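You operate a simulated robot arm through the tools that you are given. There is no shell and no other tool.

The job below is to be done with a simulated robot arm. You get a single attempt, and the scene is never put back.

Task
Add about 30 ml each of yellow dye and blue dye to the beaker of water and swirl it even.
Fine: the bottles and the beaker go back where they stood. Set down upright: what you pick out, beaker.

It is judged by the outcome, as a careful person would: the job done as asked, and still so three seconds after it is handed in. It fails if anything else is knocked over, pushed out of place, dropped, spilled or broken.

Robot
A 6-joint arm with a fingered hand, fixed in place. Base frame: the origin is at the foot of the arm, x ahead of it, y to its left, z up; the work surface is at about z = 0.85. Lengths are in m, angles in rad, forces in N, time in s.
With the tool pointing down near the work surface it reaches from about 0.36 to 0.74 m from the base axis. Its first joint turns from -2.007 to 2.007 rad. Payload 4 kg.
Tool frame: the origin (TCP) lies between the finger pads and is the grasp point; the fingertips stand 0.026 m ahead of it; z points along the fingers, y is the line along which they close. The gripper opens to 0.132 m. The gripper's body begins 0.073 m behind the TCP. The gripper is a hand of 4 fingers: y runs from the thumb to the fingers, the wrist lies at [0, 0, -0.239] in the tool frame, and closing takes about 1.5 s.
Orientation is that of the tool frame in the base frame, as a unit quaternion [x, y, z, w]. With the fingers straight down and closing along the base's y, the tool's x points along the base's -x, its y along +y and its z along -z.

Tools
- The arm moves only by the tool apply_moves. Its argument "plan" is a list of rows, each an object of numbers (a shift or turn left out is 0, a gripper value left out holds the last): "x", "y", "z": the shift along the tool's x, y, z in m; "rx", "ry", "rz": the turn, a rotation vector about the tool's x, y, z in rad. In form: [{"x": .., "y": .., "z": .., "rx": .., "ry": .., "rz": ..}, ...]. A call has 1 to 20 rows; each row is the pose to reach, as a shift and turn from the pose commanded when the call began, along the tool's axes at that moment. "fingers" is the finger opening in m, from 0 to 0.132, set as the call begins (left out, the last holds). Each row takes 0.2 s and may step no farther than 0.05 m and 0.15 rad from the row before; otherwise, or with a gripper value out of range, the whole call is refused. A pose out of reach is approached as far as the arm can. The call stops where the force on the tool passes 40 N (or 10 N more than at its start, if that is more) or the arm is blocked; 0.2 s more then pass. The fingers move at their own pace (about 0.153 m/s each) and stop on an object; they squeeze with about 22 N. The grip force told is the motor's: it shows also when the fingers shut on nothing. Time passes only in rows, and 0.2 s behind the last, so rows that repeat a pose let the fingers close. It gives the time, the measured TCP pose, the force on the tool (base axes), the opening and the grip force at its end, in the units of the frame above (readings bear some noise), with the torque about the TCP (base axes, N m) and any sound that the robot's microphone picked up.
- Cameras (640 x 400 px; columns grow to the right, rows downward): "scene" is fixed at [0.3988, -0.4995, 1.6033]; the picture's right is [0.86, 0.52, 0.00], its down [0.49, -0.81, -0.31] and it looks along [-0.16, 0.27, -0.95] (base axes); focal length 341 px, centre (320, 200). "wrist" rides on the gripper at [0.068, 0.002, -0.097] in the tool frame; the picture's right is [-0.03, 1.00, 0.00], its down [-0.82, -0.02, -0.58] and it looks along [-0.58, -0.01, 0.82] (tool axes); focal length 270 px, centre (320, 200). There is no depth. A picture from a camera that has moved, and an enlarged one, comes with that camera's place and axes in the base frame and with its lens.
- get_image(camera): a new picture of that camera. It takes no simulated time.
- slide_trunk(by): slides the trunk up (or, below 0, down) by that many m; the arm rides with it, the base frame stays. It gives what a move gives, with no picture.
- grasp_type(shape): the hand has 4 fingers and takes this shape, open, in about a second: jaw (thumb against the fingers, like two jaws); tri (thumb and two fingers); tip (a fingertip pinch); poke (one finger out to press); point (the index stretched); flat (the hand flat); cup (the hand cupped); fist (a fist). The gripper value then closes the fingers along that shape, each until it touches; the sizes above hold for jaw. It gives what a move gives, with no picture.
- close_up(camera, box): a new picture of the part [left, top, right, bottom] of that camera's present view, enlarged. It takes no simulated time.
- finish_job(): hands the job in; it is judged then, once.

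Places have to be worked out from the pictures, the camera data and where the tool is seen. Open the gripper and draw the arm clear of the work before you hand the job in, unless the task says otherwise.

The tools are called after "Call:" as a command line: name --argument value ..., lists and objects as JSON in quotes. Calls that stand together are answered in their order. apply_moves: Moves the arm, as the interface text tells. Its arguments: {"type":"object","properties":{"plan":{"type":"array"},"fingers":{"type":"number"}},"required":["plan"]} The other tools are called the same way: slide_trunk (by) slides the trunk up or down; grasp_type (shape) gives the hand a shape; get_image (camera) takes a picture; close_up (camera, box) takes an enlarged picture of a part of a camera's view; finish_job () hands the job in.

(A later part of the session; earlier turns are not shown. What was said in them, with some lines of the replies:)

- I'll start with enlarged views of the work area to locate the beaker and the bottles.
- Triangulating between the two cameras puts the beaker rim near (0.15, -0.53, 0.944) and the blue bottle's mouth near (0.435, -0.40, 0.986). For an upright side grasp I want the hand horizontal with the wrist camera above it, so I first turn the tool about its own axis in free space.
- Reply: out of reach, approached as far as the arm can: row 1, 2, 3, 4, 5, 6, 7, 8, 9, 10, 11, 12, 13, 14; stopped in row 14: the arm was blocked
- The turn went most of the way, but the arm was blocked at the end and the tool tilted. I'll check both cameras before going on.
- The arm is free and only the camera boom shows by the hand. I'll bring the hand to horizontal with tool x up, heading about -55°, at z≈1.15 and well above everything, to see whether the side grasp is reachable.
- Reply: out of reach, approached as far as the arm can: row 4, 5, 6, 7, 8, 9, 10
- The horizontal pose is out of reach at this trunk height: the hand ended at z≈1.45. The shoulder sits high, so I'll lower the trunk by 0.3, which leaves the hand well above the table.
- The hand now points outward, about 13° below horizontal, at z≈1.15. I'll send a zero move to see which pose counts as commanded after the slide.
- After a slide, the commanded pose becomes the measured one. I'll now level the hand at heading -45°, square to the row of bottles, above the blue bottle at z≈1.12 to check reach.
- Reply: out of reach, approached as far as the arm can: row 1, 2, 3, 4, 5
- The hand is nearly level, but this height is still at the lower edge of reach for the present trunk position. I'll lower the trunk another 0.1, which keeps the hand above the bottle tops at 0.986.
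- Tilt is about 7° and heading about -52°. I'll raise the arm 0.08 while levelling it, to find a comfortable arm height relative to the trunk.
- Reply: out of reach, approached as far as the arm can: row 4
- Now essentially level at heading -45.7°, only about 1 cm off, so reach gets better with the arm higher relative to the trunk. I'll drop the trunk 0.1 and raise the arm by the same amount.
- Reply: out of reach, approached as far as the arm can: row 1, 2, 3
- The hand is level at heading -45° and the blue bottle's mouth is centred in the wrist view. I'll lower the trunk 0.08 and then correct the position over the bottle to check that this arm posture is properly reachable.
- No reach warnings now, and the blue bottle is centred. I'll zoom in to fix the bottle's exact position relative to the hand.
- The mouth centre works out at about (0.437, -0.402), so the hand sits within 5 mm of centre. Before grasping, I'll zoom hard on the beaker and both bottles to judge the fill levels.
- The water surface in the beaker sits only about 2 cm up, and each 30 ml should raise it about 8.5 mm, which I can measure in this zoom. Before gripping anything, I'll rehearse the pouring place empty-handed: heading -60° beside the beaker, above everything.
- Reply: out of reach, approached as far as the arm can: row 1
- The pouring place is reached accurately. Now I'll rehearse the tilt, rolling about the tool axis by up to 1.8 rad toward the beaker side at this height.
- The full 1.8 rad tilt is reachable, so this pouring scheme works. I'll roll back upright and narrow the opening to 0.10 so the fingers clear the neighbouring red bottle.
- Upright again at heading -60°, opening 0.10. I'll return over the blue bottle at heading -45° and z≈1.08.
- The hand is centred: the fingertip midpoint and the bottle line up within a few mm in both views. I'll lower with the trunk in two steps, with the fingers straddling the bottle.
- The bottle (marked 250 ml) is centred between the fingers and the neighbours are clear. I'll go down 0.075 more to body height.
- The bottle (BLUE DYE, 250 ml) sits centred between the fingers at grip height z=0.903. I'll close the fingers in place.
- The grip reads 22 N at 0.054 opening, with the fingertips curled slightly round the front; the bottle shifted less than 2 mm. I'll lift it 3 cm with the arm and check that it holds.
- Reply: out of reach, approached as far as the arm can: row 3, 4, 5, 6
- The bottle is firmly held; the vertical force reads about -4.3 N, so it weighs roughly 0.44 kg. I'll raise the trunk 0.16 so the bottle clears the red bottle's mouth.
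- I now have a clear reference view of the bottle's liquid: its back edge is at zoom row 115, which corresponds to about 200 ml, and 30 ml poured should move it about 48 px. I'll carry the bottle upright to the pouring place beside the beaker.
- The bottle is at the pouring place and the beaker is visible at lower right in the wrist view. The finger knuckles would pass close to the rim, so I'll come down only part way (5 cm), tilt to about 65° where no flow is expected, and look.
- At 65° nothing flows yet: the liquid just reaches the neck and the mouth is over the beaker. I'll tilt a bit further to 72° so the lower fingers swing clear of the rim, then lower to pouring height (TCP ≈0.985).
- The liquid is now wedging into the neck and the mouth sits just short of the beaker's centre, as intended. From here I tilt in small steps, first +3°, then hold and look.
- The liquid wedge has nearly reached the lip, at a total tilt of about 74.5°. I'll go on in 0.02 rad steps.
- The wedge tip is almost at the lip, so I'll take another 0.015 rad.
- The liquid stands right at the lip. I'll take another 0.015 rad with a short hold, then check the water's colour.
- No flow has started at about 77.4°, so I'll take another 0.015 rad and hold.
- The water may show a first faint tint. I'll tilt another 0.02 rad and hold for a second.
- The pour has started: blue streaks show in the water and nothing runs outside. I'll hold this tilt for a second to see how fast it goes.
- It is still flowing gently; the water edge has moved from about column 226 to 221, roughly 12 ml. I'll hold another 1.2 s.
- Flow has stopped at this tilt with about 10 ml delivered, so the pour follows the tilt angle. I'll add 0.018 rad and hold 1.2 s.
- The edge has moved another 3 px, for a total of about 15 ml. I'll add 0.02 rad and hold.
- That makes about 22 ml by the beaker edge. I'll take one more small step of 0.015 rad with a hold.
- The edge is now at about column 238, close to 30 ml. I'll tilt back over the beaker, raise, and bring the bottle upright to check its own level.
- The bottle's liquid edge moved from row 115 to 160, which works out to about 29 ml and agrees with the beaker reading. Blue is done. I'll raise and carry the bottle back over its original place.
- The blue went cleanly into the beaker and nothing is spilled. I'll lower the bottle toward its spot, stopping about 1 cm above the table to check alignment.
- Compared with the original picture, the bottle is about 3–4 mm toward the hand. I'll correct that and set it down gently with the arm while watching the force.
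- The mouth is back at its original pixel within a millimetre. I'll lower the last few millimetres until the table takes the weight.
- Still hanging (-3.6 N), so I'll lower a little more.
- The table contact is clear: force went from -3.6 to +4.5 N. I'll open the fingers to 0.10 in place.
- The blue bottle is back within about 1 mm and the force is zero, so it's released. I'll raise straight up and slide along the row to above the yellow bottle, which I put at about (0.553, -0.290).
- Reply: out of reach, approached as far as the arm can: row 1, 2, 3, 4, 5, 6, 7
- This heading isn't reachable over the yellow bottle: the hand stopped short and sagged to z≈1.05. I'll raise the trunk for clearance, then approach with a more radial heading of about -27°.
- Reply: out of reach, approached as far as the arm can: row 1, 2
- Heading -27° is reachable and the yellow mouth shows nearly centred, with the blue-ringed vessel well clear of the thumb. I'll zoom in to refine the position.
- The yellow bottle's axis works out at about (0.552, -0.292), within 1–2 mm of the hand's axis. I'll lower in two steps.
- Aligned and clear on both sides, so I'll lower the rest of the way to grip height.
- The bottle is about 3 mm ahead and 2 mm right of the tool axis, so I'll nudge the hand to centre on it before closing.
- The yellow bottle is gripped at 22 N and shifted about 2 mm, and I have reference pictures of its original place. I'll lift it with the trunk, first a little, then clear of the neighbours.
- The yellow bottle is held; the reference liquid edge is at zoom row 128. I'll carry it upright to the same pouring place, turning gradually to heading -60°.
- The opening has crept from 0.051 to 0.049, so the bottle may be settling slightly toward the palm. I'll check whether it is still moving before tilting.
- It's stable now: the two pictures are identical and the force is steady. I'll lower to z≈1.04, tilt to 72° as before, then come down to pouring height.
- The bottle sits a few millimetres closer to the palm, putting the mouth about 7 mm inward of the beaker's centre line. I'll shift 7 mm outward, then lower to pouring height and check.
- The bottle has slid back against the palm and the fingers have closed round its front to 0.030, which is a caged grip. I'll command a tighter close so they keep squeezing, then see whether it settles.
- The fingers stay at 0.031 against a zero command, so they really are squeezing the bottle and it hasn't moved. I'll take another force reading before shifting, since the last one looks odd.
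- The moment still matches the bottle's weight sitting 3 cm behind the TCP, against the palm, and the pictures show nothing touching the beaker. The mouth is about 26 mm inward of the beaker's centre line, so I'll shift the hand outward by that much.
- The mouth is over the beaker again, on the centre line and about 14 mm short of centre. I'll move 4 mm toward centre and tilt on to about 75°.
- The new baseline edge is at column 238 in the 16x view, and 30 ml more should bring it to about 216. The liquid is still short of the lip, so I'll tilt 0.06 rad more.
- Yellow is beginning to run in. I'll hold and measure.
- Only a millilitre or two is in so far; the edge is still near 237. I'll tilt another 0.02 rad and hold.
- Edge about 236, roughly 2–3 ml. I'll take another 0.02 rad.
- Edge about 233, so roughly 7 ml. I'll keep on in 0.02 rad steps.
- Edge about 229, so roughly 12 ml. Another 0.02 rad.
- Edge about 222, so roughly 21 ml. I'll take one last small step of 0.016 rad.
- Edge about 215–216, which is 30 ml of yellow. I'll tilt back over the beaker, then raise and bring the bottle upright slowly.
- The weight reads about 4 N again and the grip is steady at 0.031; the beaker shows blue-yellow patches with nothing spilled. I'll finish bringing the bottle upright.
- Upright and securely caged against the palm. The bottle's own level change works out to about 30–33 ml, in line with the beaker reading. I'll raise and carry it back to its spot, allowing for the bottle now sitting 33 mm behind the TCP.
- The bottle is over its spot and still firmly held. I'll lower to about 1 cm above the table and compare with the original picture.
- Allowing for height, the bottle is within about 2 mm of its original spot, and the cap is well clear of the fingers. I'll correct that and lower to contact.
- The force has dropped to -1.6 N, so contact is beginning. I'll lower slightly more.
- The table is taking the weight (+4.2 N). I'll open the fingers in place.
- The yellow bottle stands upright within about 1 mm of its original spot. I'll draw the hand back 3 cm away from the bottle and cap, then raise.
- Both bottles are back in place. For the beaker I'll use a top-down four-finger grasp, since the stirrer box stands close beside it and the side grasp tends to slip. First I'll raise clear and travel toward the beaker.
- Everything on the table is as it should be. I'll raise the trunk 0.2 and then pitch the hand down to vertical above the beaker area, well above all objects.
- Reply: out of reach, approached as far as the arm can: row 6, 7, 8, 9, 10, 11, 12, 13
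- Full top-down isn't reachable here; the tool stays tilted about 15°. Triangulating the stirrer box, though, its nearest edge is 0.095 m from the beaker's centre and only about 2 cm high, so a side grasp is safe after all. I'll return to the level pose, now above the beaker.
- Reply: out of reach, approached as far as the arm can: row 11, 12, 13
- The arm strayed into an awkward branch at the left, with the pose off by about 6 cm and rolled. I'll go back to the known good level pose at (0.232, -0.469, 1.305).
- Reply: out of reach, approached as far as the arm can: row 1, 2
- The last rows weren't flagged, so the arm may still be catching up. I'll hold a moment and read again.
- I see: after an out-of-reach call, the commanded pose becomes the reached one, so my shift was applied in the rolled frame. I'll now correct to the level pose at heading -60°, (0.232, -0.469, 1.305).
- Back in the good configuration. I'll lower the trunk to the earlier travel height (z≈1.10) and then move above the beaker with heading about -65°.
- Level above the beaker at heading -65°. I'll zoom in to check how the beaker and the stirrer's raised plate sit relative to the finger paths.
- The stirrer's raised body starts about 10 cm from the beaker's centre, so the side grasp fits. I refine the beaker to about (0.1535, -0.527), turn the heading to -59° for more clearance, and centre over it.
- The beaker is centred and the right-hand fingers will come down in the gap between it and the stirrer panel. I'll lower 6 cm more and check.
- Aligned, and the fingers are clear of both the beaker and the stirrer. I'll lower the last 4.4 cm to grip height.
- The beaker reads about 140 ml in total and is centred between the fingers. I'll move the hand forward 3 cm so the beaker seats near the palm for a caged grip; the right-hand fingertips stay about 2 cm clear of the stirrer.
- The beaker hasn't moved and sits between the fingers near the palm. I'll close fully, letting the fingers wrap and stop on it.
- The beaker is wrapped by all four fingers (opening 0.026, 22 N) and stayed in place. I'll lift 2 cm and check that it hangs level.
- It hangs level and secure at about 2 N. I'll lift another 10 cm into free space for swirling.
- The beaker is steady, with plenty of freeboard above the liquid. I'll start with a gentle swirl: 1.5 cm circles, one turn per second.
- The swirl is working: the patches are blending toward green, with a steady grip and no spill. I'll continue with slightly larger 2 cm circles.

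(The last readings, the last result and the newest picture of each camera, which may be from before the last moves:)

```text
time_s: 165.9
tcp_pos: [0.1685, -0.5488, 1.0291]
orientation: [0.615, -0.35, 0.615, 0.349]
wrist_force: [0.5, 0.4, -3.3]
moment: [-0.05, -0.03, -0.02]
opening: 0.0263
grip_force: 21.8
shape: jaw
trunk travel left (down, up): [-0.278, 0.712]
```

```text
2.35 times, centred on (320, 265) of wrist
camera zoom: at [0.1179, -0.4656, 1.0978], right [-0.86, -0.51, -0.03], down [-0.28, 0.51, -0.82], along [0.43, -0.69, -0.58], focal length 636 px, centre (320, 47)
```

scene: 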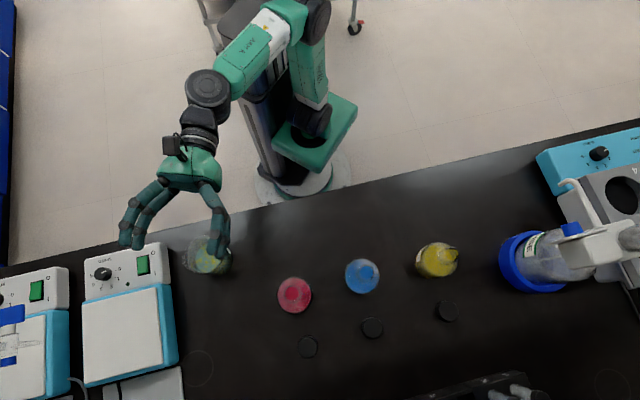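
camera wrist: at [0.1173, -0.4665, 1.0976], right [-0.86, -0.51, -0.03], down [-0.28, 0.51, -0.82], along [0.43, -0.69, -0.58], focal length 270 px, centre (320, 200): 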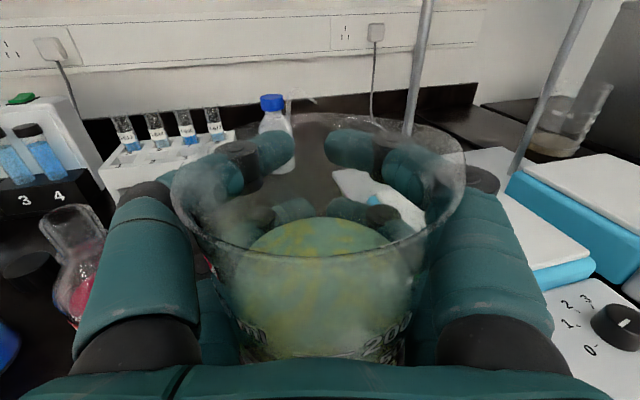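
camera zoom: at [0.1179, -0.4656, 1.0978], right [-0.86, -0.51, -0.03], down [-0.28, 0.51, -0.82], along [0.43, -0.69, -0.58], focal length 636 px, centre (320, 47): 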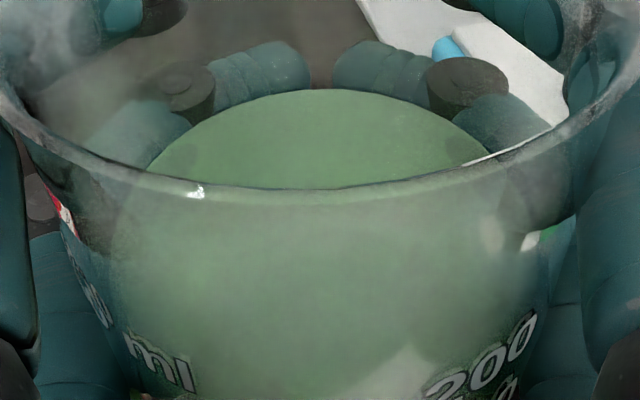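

The liquid is now an even green from both views. I'll do one more short swirl to be thorough before putting it back.

Call:
apply_moves --plan '[{"y": 0.01}, {"y": 0.0062, "z": 0.019}, {"y": -0.0162, "z": 0.0118}, {"y": -0.0162, "z": -0.0118}, {"y": 0.0062, "z": -0.019}, {"y": 0.02}, {"y": 0.0062, "z": 0.019}, {"y": -0.0162, "z": 0.0118}, {"y": -0.0162, "z": -0.0118}, {"y": 0.0062, "z": -0.019}, {"y": 0.02}, {"y": 0.0062, "z": 0.019}, {"y": -0.0162, "z": 0.0118}, {"y": -0.0162, "z": -0.0118}, {"y": 0.0062, "z": -0.019}, {"y": 0.02}, {"y": 0.01}, {"y": 0.0}, {"y": 0.0}, {"y": 0.0}]'

Call:
slide_trunk --by -0.105

Call:
close_up --camera "scene" --box '[176, 228, 240, 278]'

Call:
close_up --camera "scene" --box '[140, 190, 300, 290]'

```text
time_s: 170.1
tcp_pos: [0.1689, -0.549, 1.0307]
orientation: [0.616, -0.348, 0.615, 0.348]
wrist_force: [-0.3, -0.8, -2.0]
moment: [-0.07, -0.04, 0.0]
opening: 0.026
grip_force: 21.9
shape: jaw
trunk travel left (down, up): [-0.278, 0.712]
```

```text
time_s: 171.5
tcp_pos: [0.1691, -0.5487, 0.9248]
orientation: [0.615, -0.349, 0.615, 0.349]
wrist_force: [-0.4, 0.4, -2.6]
moment: [-0.07, -0.02, 0.0]
opening: 0.0261
grip_force: 22.6
shape: jaw
trunk travel left (down, up): [-0.173, 0.817]
```

```text
8.00 times, centred on (208, 253) of scene
camera zoom: at [0.3988, -0.4995, 1.6033], right [0.86, 0.52, 0.0], down [0.49, -0.81, -0.31], along [-0.16, 0.27, -0.95], focal length 2727 px, centre (1216, -224)
```

zoom: 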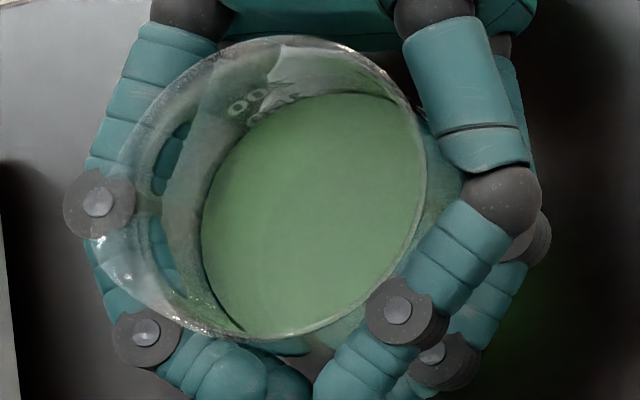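

```text
4.00 times, centred on (220, 240) of scene
camera zoom: at [0.3988, -0.4995, 1.6033], right [0.86, 0.52, 0.0], down [0.49, -0.81, -0.31], along [-0.16, 0.27, -0.95], focal length 1364 px, centre (720, 40)
```

zoom: 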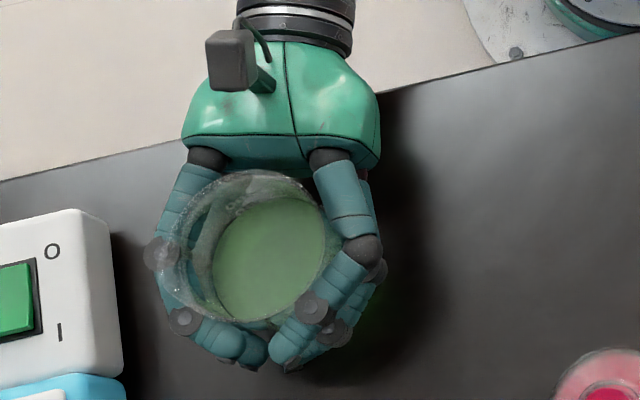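

Even green and nothing spilled. Compared with the first picture, the beaker is about 4 mm toward the palm, so I'll shift it outward by that much and lower toward the table.

Call:
apply_moves --plan '[{"y": 0.0012, "z": 0.0036}, {"x": -0.004, "y": 0.0012, "z": 0.0036}, {"x": -0.008, "y": 0.0012, "z": 0.0036}, {"x": -0.0115, "y": 0.0012, "z": 0.0036}, {"x": -0.0115, "y": 0.0012, "z": 0.0036}]'

Call:
close_up --camera "scene" --box '[176, 228, 240, 278]'

```text
time_s: 172.7
tcp_pos: [0.1696, -0.5526, 0.9123]
orientation: [0.614, -0.349, 0.616, 0.349]
wrist_force: [0.1, 0.2, -2.0]
moment: [-0.04, -0.03, 0.0]
opening: 0.0262
grip_force: 22.3
shape: jaw
trunk travel left (down, up): [-0.173, 0.817]
```

```text
8.00 times, centred on (208, 253) of scene
camera zoom: at [0.3988, -0.4995, 1.6033], right [0.86, 0.52, 0.0], down [0.49, -0.81, -0.31], along [-0.16, 0.27, -0.95], focal length 2727 px, centre (1216, -224)
```

zoom: 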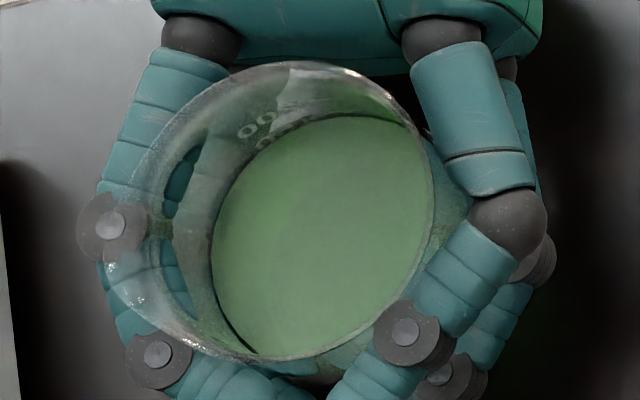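

It's now within about 1 mm of its original place. I'll make the last small correction and lower to contact.

Call:
apply_moves --plan '[{"y": -0.001, "x": -0.0008}, {"y": -0.001, "x": -0.0014}, {"y": -0.001, "x": -0.0014}]'

```text
time_s: 173.5
tcp_pos: [0.1702, -0.5523, 0.9113]
orientation: [0.615, -0.35, 0.615, 0.349]
wrist_force: [0.4, 0.1, -2.3]
moment: [-0.05, -0.04, -0.02]
opening: 0.0265
grip_force: 22.1
shape: jaw
trunk travel left (down, up): [-0.173, 0.817]
```

Still hanging (-2.3 N). I'll lower another millimetre or so.

Call:
apply_moves --plan '[{"x": -0.0007}, {"x": -0.0012}, {"x": -0.0012}]'

```text
time_s: 174.3
tcp_pos: [0.1704, -0.553, 0.9106]
orientation: [0.615, -0.351, 0.614, 0.349]
wrist_force: [-0.1, 0.0, -2.8]
moment: [-0.04, -0.04, 0.04]
opening: 0.0259
grip_force: 22.3
shape: jaw
trunk travel left (down, up): [-0.173, 0.817]
```

Not yet in contact (-2.8 N), so I'll continue down in sub-millimetre steps.

Call:
apply_moves --plan '[{"x": -0.0006}, {"x": -0.0012}, {"x": -0.0012}]'

```text
time_s: 175.1
tcp_pos: [0.1711, -0.5538, 0.9098]
orientation: [0.616, -0.351, 0.614, 0.348]
wrist_force: [-0.8, -0.2, -2.4]
moment: [-0.06, -0.09, 0.02]
opening: 0.0262
grip_force: 22.4
shape: jaw
trunk travel left (down, up): [-0.173, 0.817]
```

Still hanging at -2.4 N, so I'll lower a bit more.

Call:
apply_moves --plan '[{"x": -0.0007}, {"x": -0.0014}, {"x": -0.0014}, {"x": -0.0014}]'

Call:
close_up --camera "scene" --box '[176, 228, 240, 278]'

```text
time_s: 176.1
tcp_pos: [0.171, -0.5531, 0.9094]
orientation: [0.616, -0.351, 0.614, 0.347]
wrist_force: [1.1, -3.1, 5.5]
moment: [0.12, 0.07, 0.01]
opening: 0.0262
grip_force: 21.9
shape: jaw
trunk travel left (down, up): [-0.173, 0.817]
```

```text
8.00 times, centred on (208, 253) of scene
camera zoom: at [0.3988, -0.4995, 1.6033], right [0.86, 0.52, 0.0], down [0.49, -0.81, -0.31], along [-0.16, 0.27, -0.95], focal length 2727 px, centre (1216, -224)
```

zoom: 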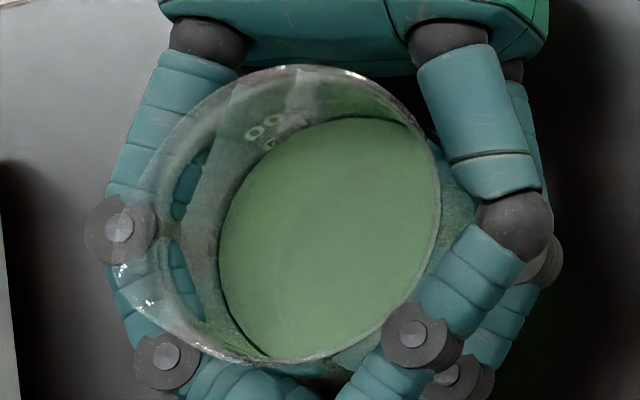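

Contact (+5.5 N), and the rim outline matches the original picture almost exactly. I'll open the fingers in place to the same opening used on approach.

Call:
apply_moves --plan '[{"z": 0}, {"z": 0}, {"z": 0}, {"z": 0}, {"z": 0}, {"z": 0}]' --fingers 0.097

Call:
close_up --camera "scene" --box '[176, 228, 240, 278]'

Call:
get_image --camera "wrist"

```text
time_s: 177.5
tcp_pos: [0.1713, -0.5524, 0.9097]
orientation: [0.617, -0.351, 0.613, 0.347]
wrist_force: [0.8, 0.4, -1.1]
moment: [0.02, 0.0, -0.04]
opening: 0.0969
grip_force: 0.1
shape: jaw
trunk travel left (down, up): [-0.173, 0.817]
```

```text
8.00 times, centred on (208, 253) of scene
camera zoom: at [0.3988, -0.4995, 1.6033], right [0.86, 0.52, 0.0], down [0.49, -0.81, -0.31], along [-0.16, 0.27, -0.95], focal length 2727 px, centre (1216, -224)
```

zoom: 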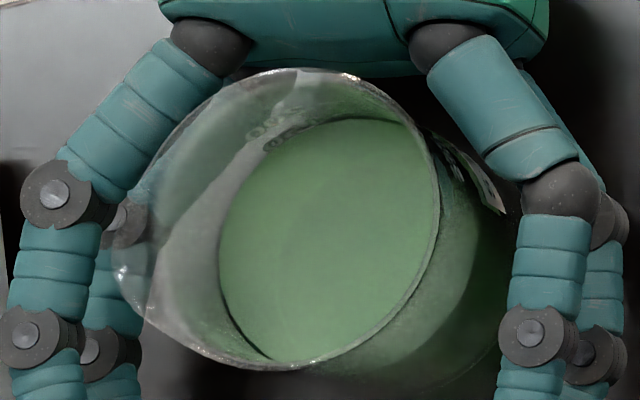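

```text
taken
camera wrist: at [0.1199, -0.4707, 0.9783], right [-0.86, -0.51, -0.03], down [-0.28, 0.51, -0.81], along [0.43, -0.69, -0.58], focal length 270 px, centre (320, 200)
```

wrist: 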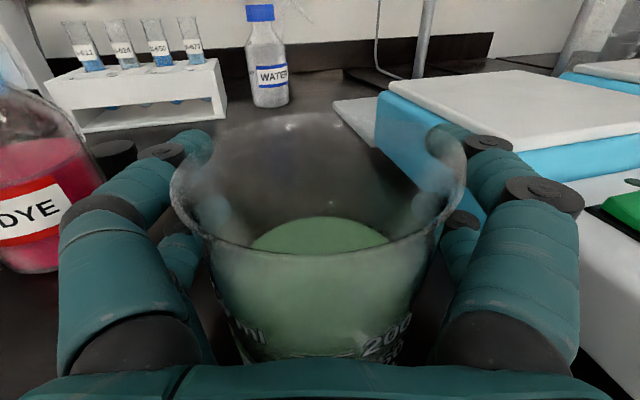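

The beaker stands upright with even green liquid, within about 2 mm of where it began. I'll draw the hand straight back 3 cm, the reverse of the approach, and check.

Call:
apply_moves --plan '[{"z": -0.006}, {"z": -0.012}, {"z": -0.018}, {"z": -0.024}, {"z": -0.03}, {"z": -0.03}]'

Call:
close_up --camera "scene" --box '[140, 190, 300, 290]'

Call:
get_image --camera "wrist"

```text
time_s: 178.9
tcp_pos: [0.1555, -0.5262, 0.9134]
orientation: [0.616, -0.351, 0.614, 0.347]
wrist_force: [-0.5, -0.6, 0.9]
moment: [0.03, 0.0, 0.0]
opening: 0.0966
grip_force: 0.0
shape: jaw
out of reach, approached as far as the arm can: row 2, 3, 4, 5, 6
trunk travel left (down, up): [-0.173, 0.817]
```

```text
4.00 times, centred on (220, 240) of scene
camera zoom: at [0.3988, -0.4995, 1.6033], right [0.86, 0.52, 0.0], down [0.49, -0.81, -0.31], along [-0.16, 0.27, -0.95], focal length 1364 px, centre (720, 40)
```

zoom: 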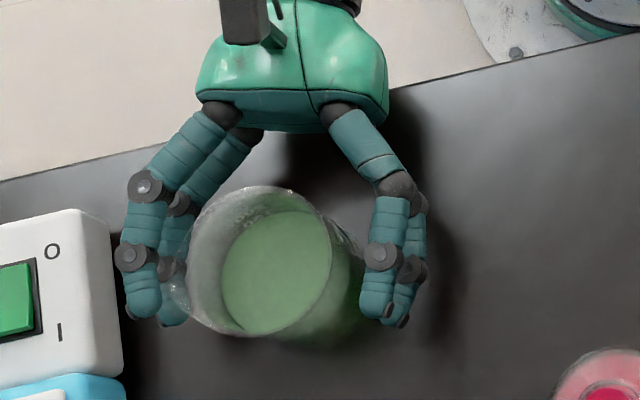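

```text
taken
camera wrist: at [0.1044, -0.4448, 0.9825], right [-0.86, -0.51, -0.03], down [-0.28, 0.51, -0.81], along [0.43, -0.69, -0.58], focal length 270 px, centre (320, 200)
```

wrist: 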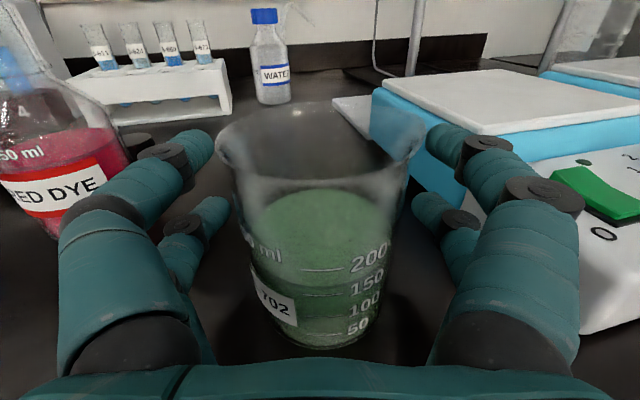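

The beaker is untouched by the retreat. I'll widen the opening a little for the spout and then raise straight up.

Call:
apply_moves --plan '[{"z": 0}, {"z": 0}, {"z": 0}]' --fingers 0.114

Call:
slide_trunk --by 0.1

Call:
get_image --camera "scene"

Call:
slide_trunk --by 0.15

Call:
get_image --camera "wrist"

```text
time_s: 179.7
tcp_pos: [0.1563, -0.5265, 0.9134]
orientation: [0.616, -0.352, 0.613, 0.348]
wrist_force: [0.1, -0.6, 0.8]
moment: [-0.01, -0.02, 0.03]
opening: 0.1138
grip_force: 0.1
shape: jaw
trunk travel left (down, up): [-0.173, 0.817]
```

```text
time_s: 181.0
tcp_pos: [0.156, -0.527, 1.0134]
orientation: [0.616, -0.351, 0.613, 0.347]
wrist_force: [0.4, -0.7, -0.6]
moment: [0.01, 0.02, -0.02]
opening: 0.1141
grip_force: 0.0
shape: jaw
trunk travel left (down, up): [-0.273, 0.717]
```

```text
taken
```

scene: 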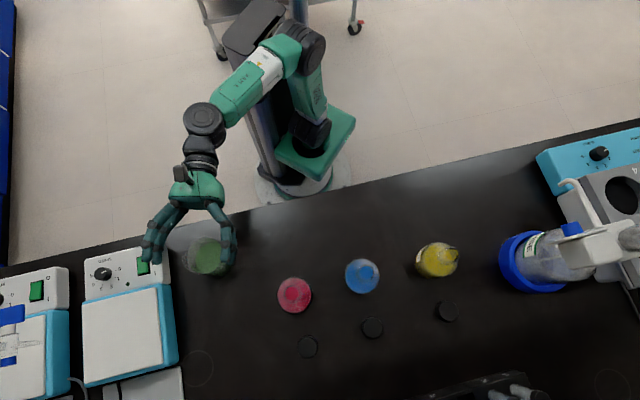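

```text
time_s: 182.7
tcp_pos: [0.155, -0.5264, 1.1631]
orientation: [0.616, -0.35, 0.614, 0.347]
wrist_force: [-0.6, -0.8, -0.9]
moment: [0.02, -0.01, 0.01]
opening: 0.114
grip_force: 0.0
shape: jaw
trunk travel left (down, up): [-0.423, 0.567]
```

```text
taken
camera wrist: at [0.1045, -0.4448, 1.2326], right [-0.86, -0.51, -0.03], down [-0.28, 0.51, -0.81], along [0.43, -0.69, -0.58], focal length 270 px, centre (320, 200)
```

wrist: 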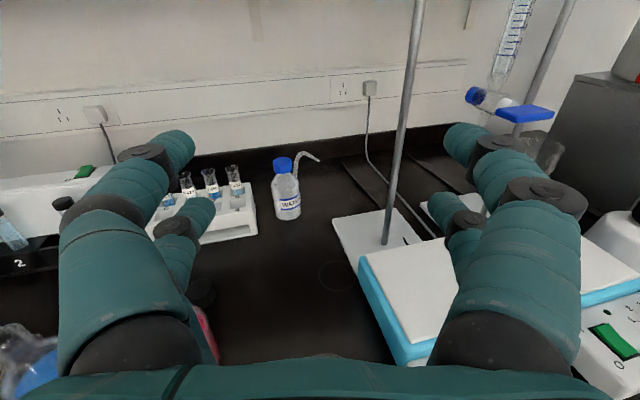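

Everything stands correctly. I'll draw the arm further up and to the side, clear of the work, then verify the final state.

Call:
slide_trunk --by 0.15

Call:
apply_moves --plan '[{"y": -0.02, "z": -0.002}, {"y": -0.04, "z": -0.004}, {"y": -0.06, "z": -0.006}, {"y": -0.08, "z": -0.008}, {"y": -0.095, "z": -0.01}, {"y": -0.095, "z": -0.01}]'

Call:
get_image --camera "scene"

Call:
close_up --camera "scene" --box '[176, 228, 240, 278]'

Call:
close_up --camera "scene" --box '[320, 210, 480, 310]'

Call:
close_up --camera "scene" --box '[160, 210, 320, 310]'

```text
time_s: 184.5
tcp_pos: [0.1559, -0.5276, 1.3141]
orientation: [0.616, -0.352, 0.613, 0.348]
wrist_force: [-0.2, 0.8, -0.1]
moment: [-0.01, 0.01, -0.04]
opening: 0.1138
grip_force: 0.0
shape: jaw
trunk travel left (down, up): [-0.573, 0.417]
```

```text
time_s: 185.9
tcp_pos: [0.2324, -0.4703, 1.3133]
orientation: [0.616, -0.351, 0.613, 0.347]
wrist_force: [0.1, 0.5, -0.3]
moment: [0.01, 0.01, -0.01]
opening: 0.1141
grip_force: 0.1
shape: jaw
trunk travel left (down, up): [-0.573, 0.417]
```

```text
taken
```

scene: 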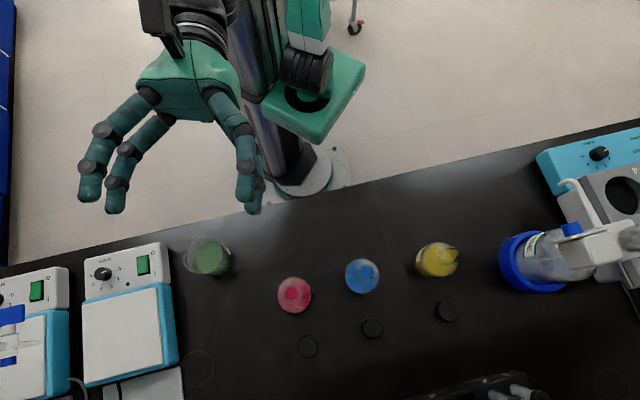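

```text
8.00 times, centred on (208, 253) of scene
camera zoom: at [0.3988, -0.4995, 1.6033], right [0.86, 0.52, 0.0], down [0.49, -0.81, -0.31], along [-0.16, 0.27, -0.95], focal length 2727 px, centre (1216, -224)
```

zoom: 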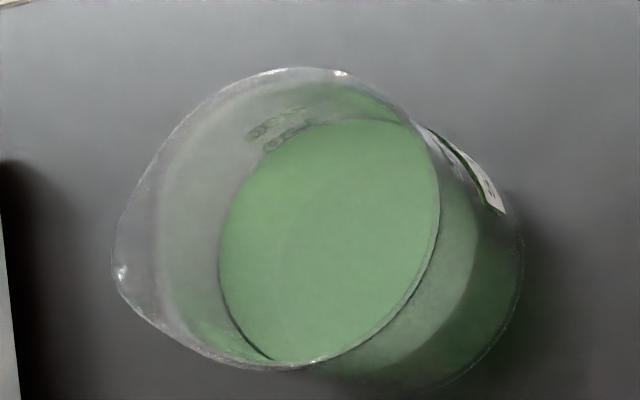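

```text
4.00 times, centred on (400, 260) of scene
camera zoom: at [0.3988, -0.4995, 1.6033], right [0.86, 0.52, 0.0], down [0.49, -0.81, -0.31], along [-0.16, 0.27, -0.95], focal length 1364 px, centre (0, -40)
```

zoom: 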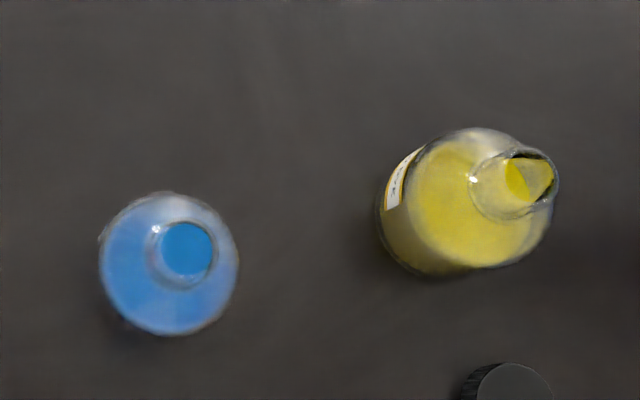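

```text
4.00 times, centred on (240, 260) of scene
camera zoom: at [0.3988, -0.4995, 1.6033], right [0.86, 0.52, 0.0], down [0.49, -0.81, -0.31], along [-0.16, 0.27, -0.95], focal length 1364 px, centre (640, -40)
```

zoom: 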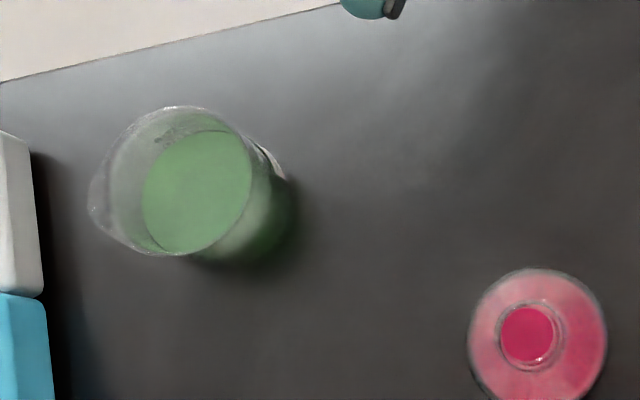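

Final check:
- **Beaker:** upright on its spot with even green liquid. The level rose about 22 px from the start, which matches about 60 ml in total.
- **Bottles:** blue and yellow are back within 1–2 mm, and red is untouched.
- **Surroundings:** no spills, and the hand is open and clear.

I'm handing the job in.

Call:
finish_job

```text
The job is handed in.
```

I added about 30 ml each of blue and yellow dye to the beaker and swirled it to an even green, with nothing spilled. I've handed the job in.

- **Amounts:** judging by how far the liquid levels moved, I poured about 29 ml of blue and 30–33 ml of yellow. The beaker level rose by about 60 ml in total.
- **Placement:** the blue and yellow bottles are upright within 1–2 mm of where they stood. The beaker is upright within about 2 mm, though its spout may be turned a few degrees.
- **Surroundings:** the red bottle, the caps and the other equipment were not touched. The bottle caps are still off, as they were at the start.

The yellow bottle slid back against the palm while I was tilting it. I repositioned it over the beaker before pouring. The hand is open and clear of the work.
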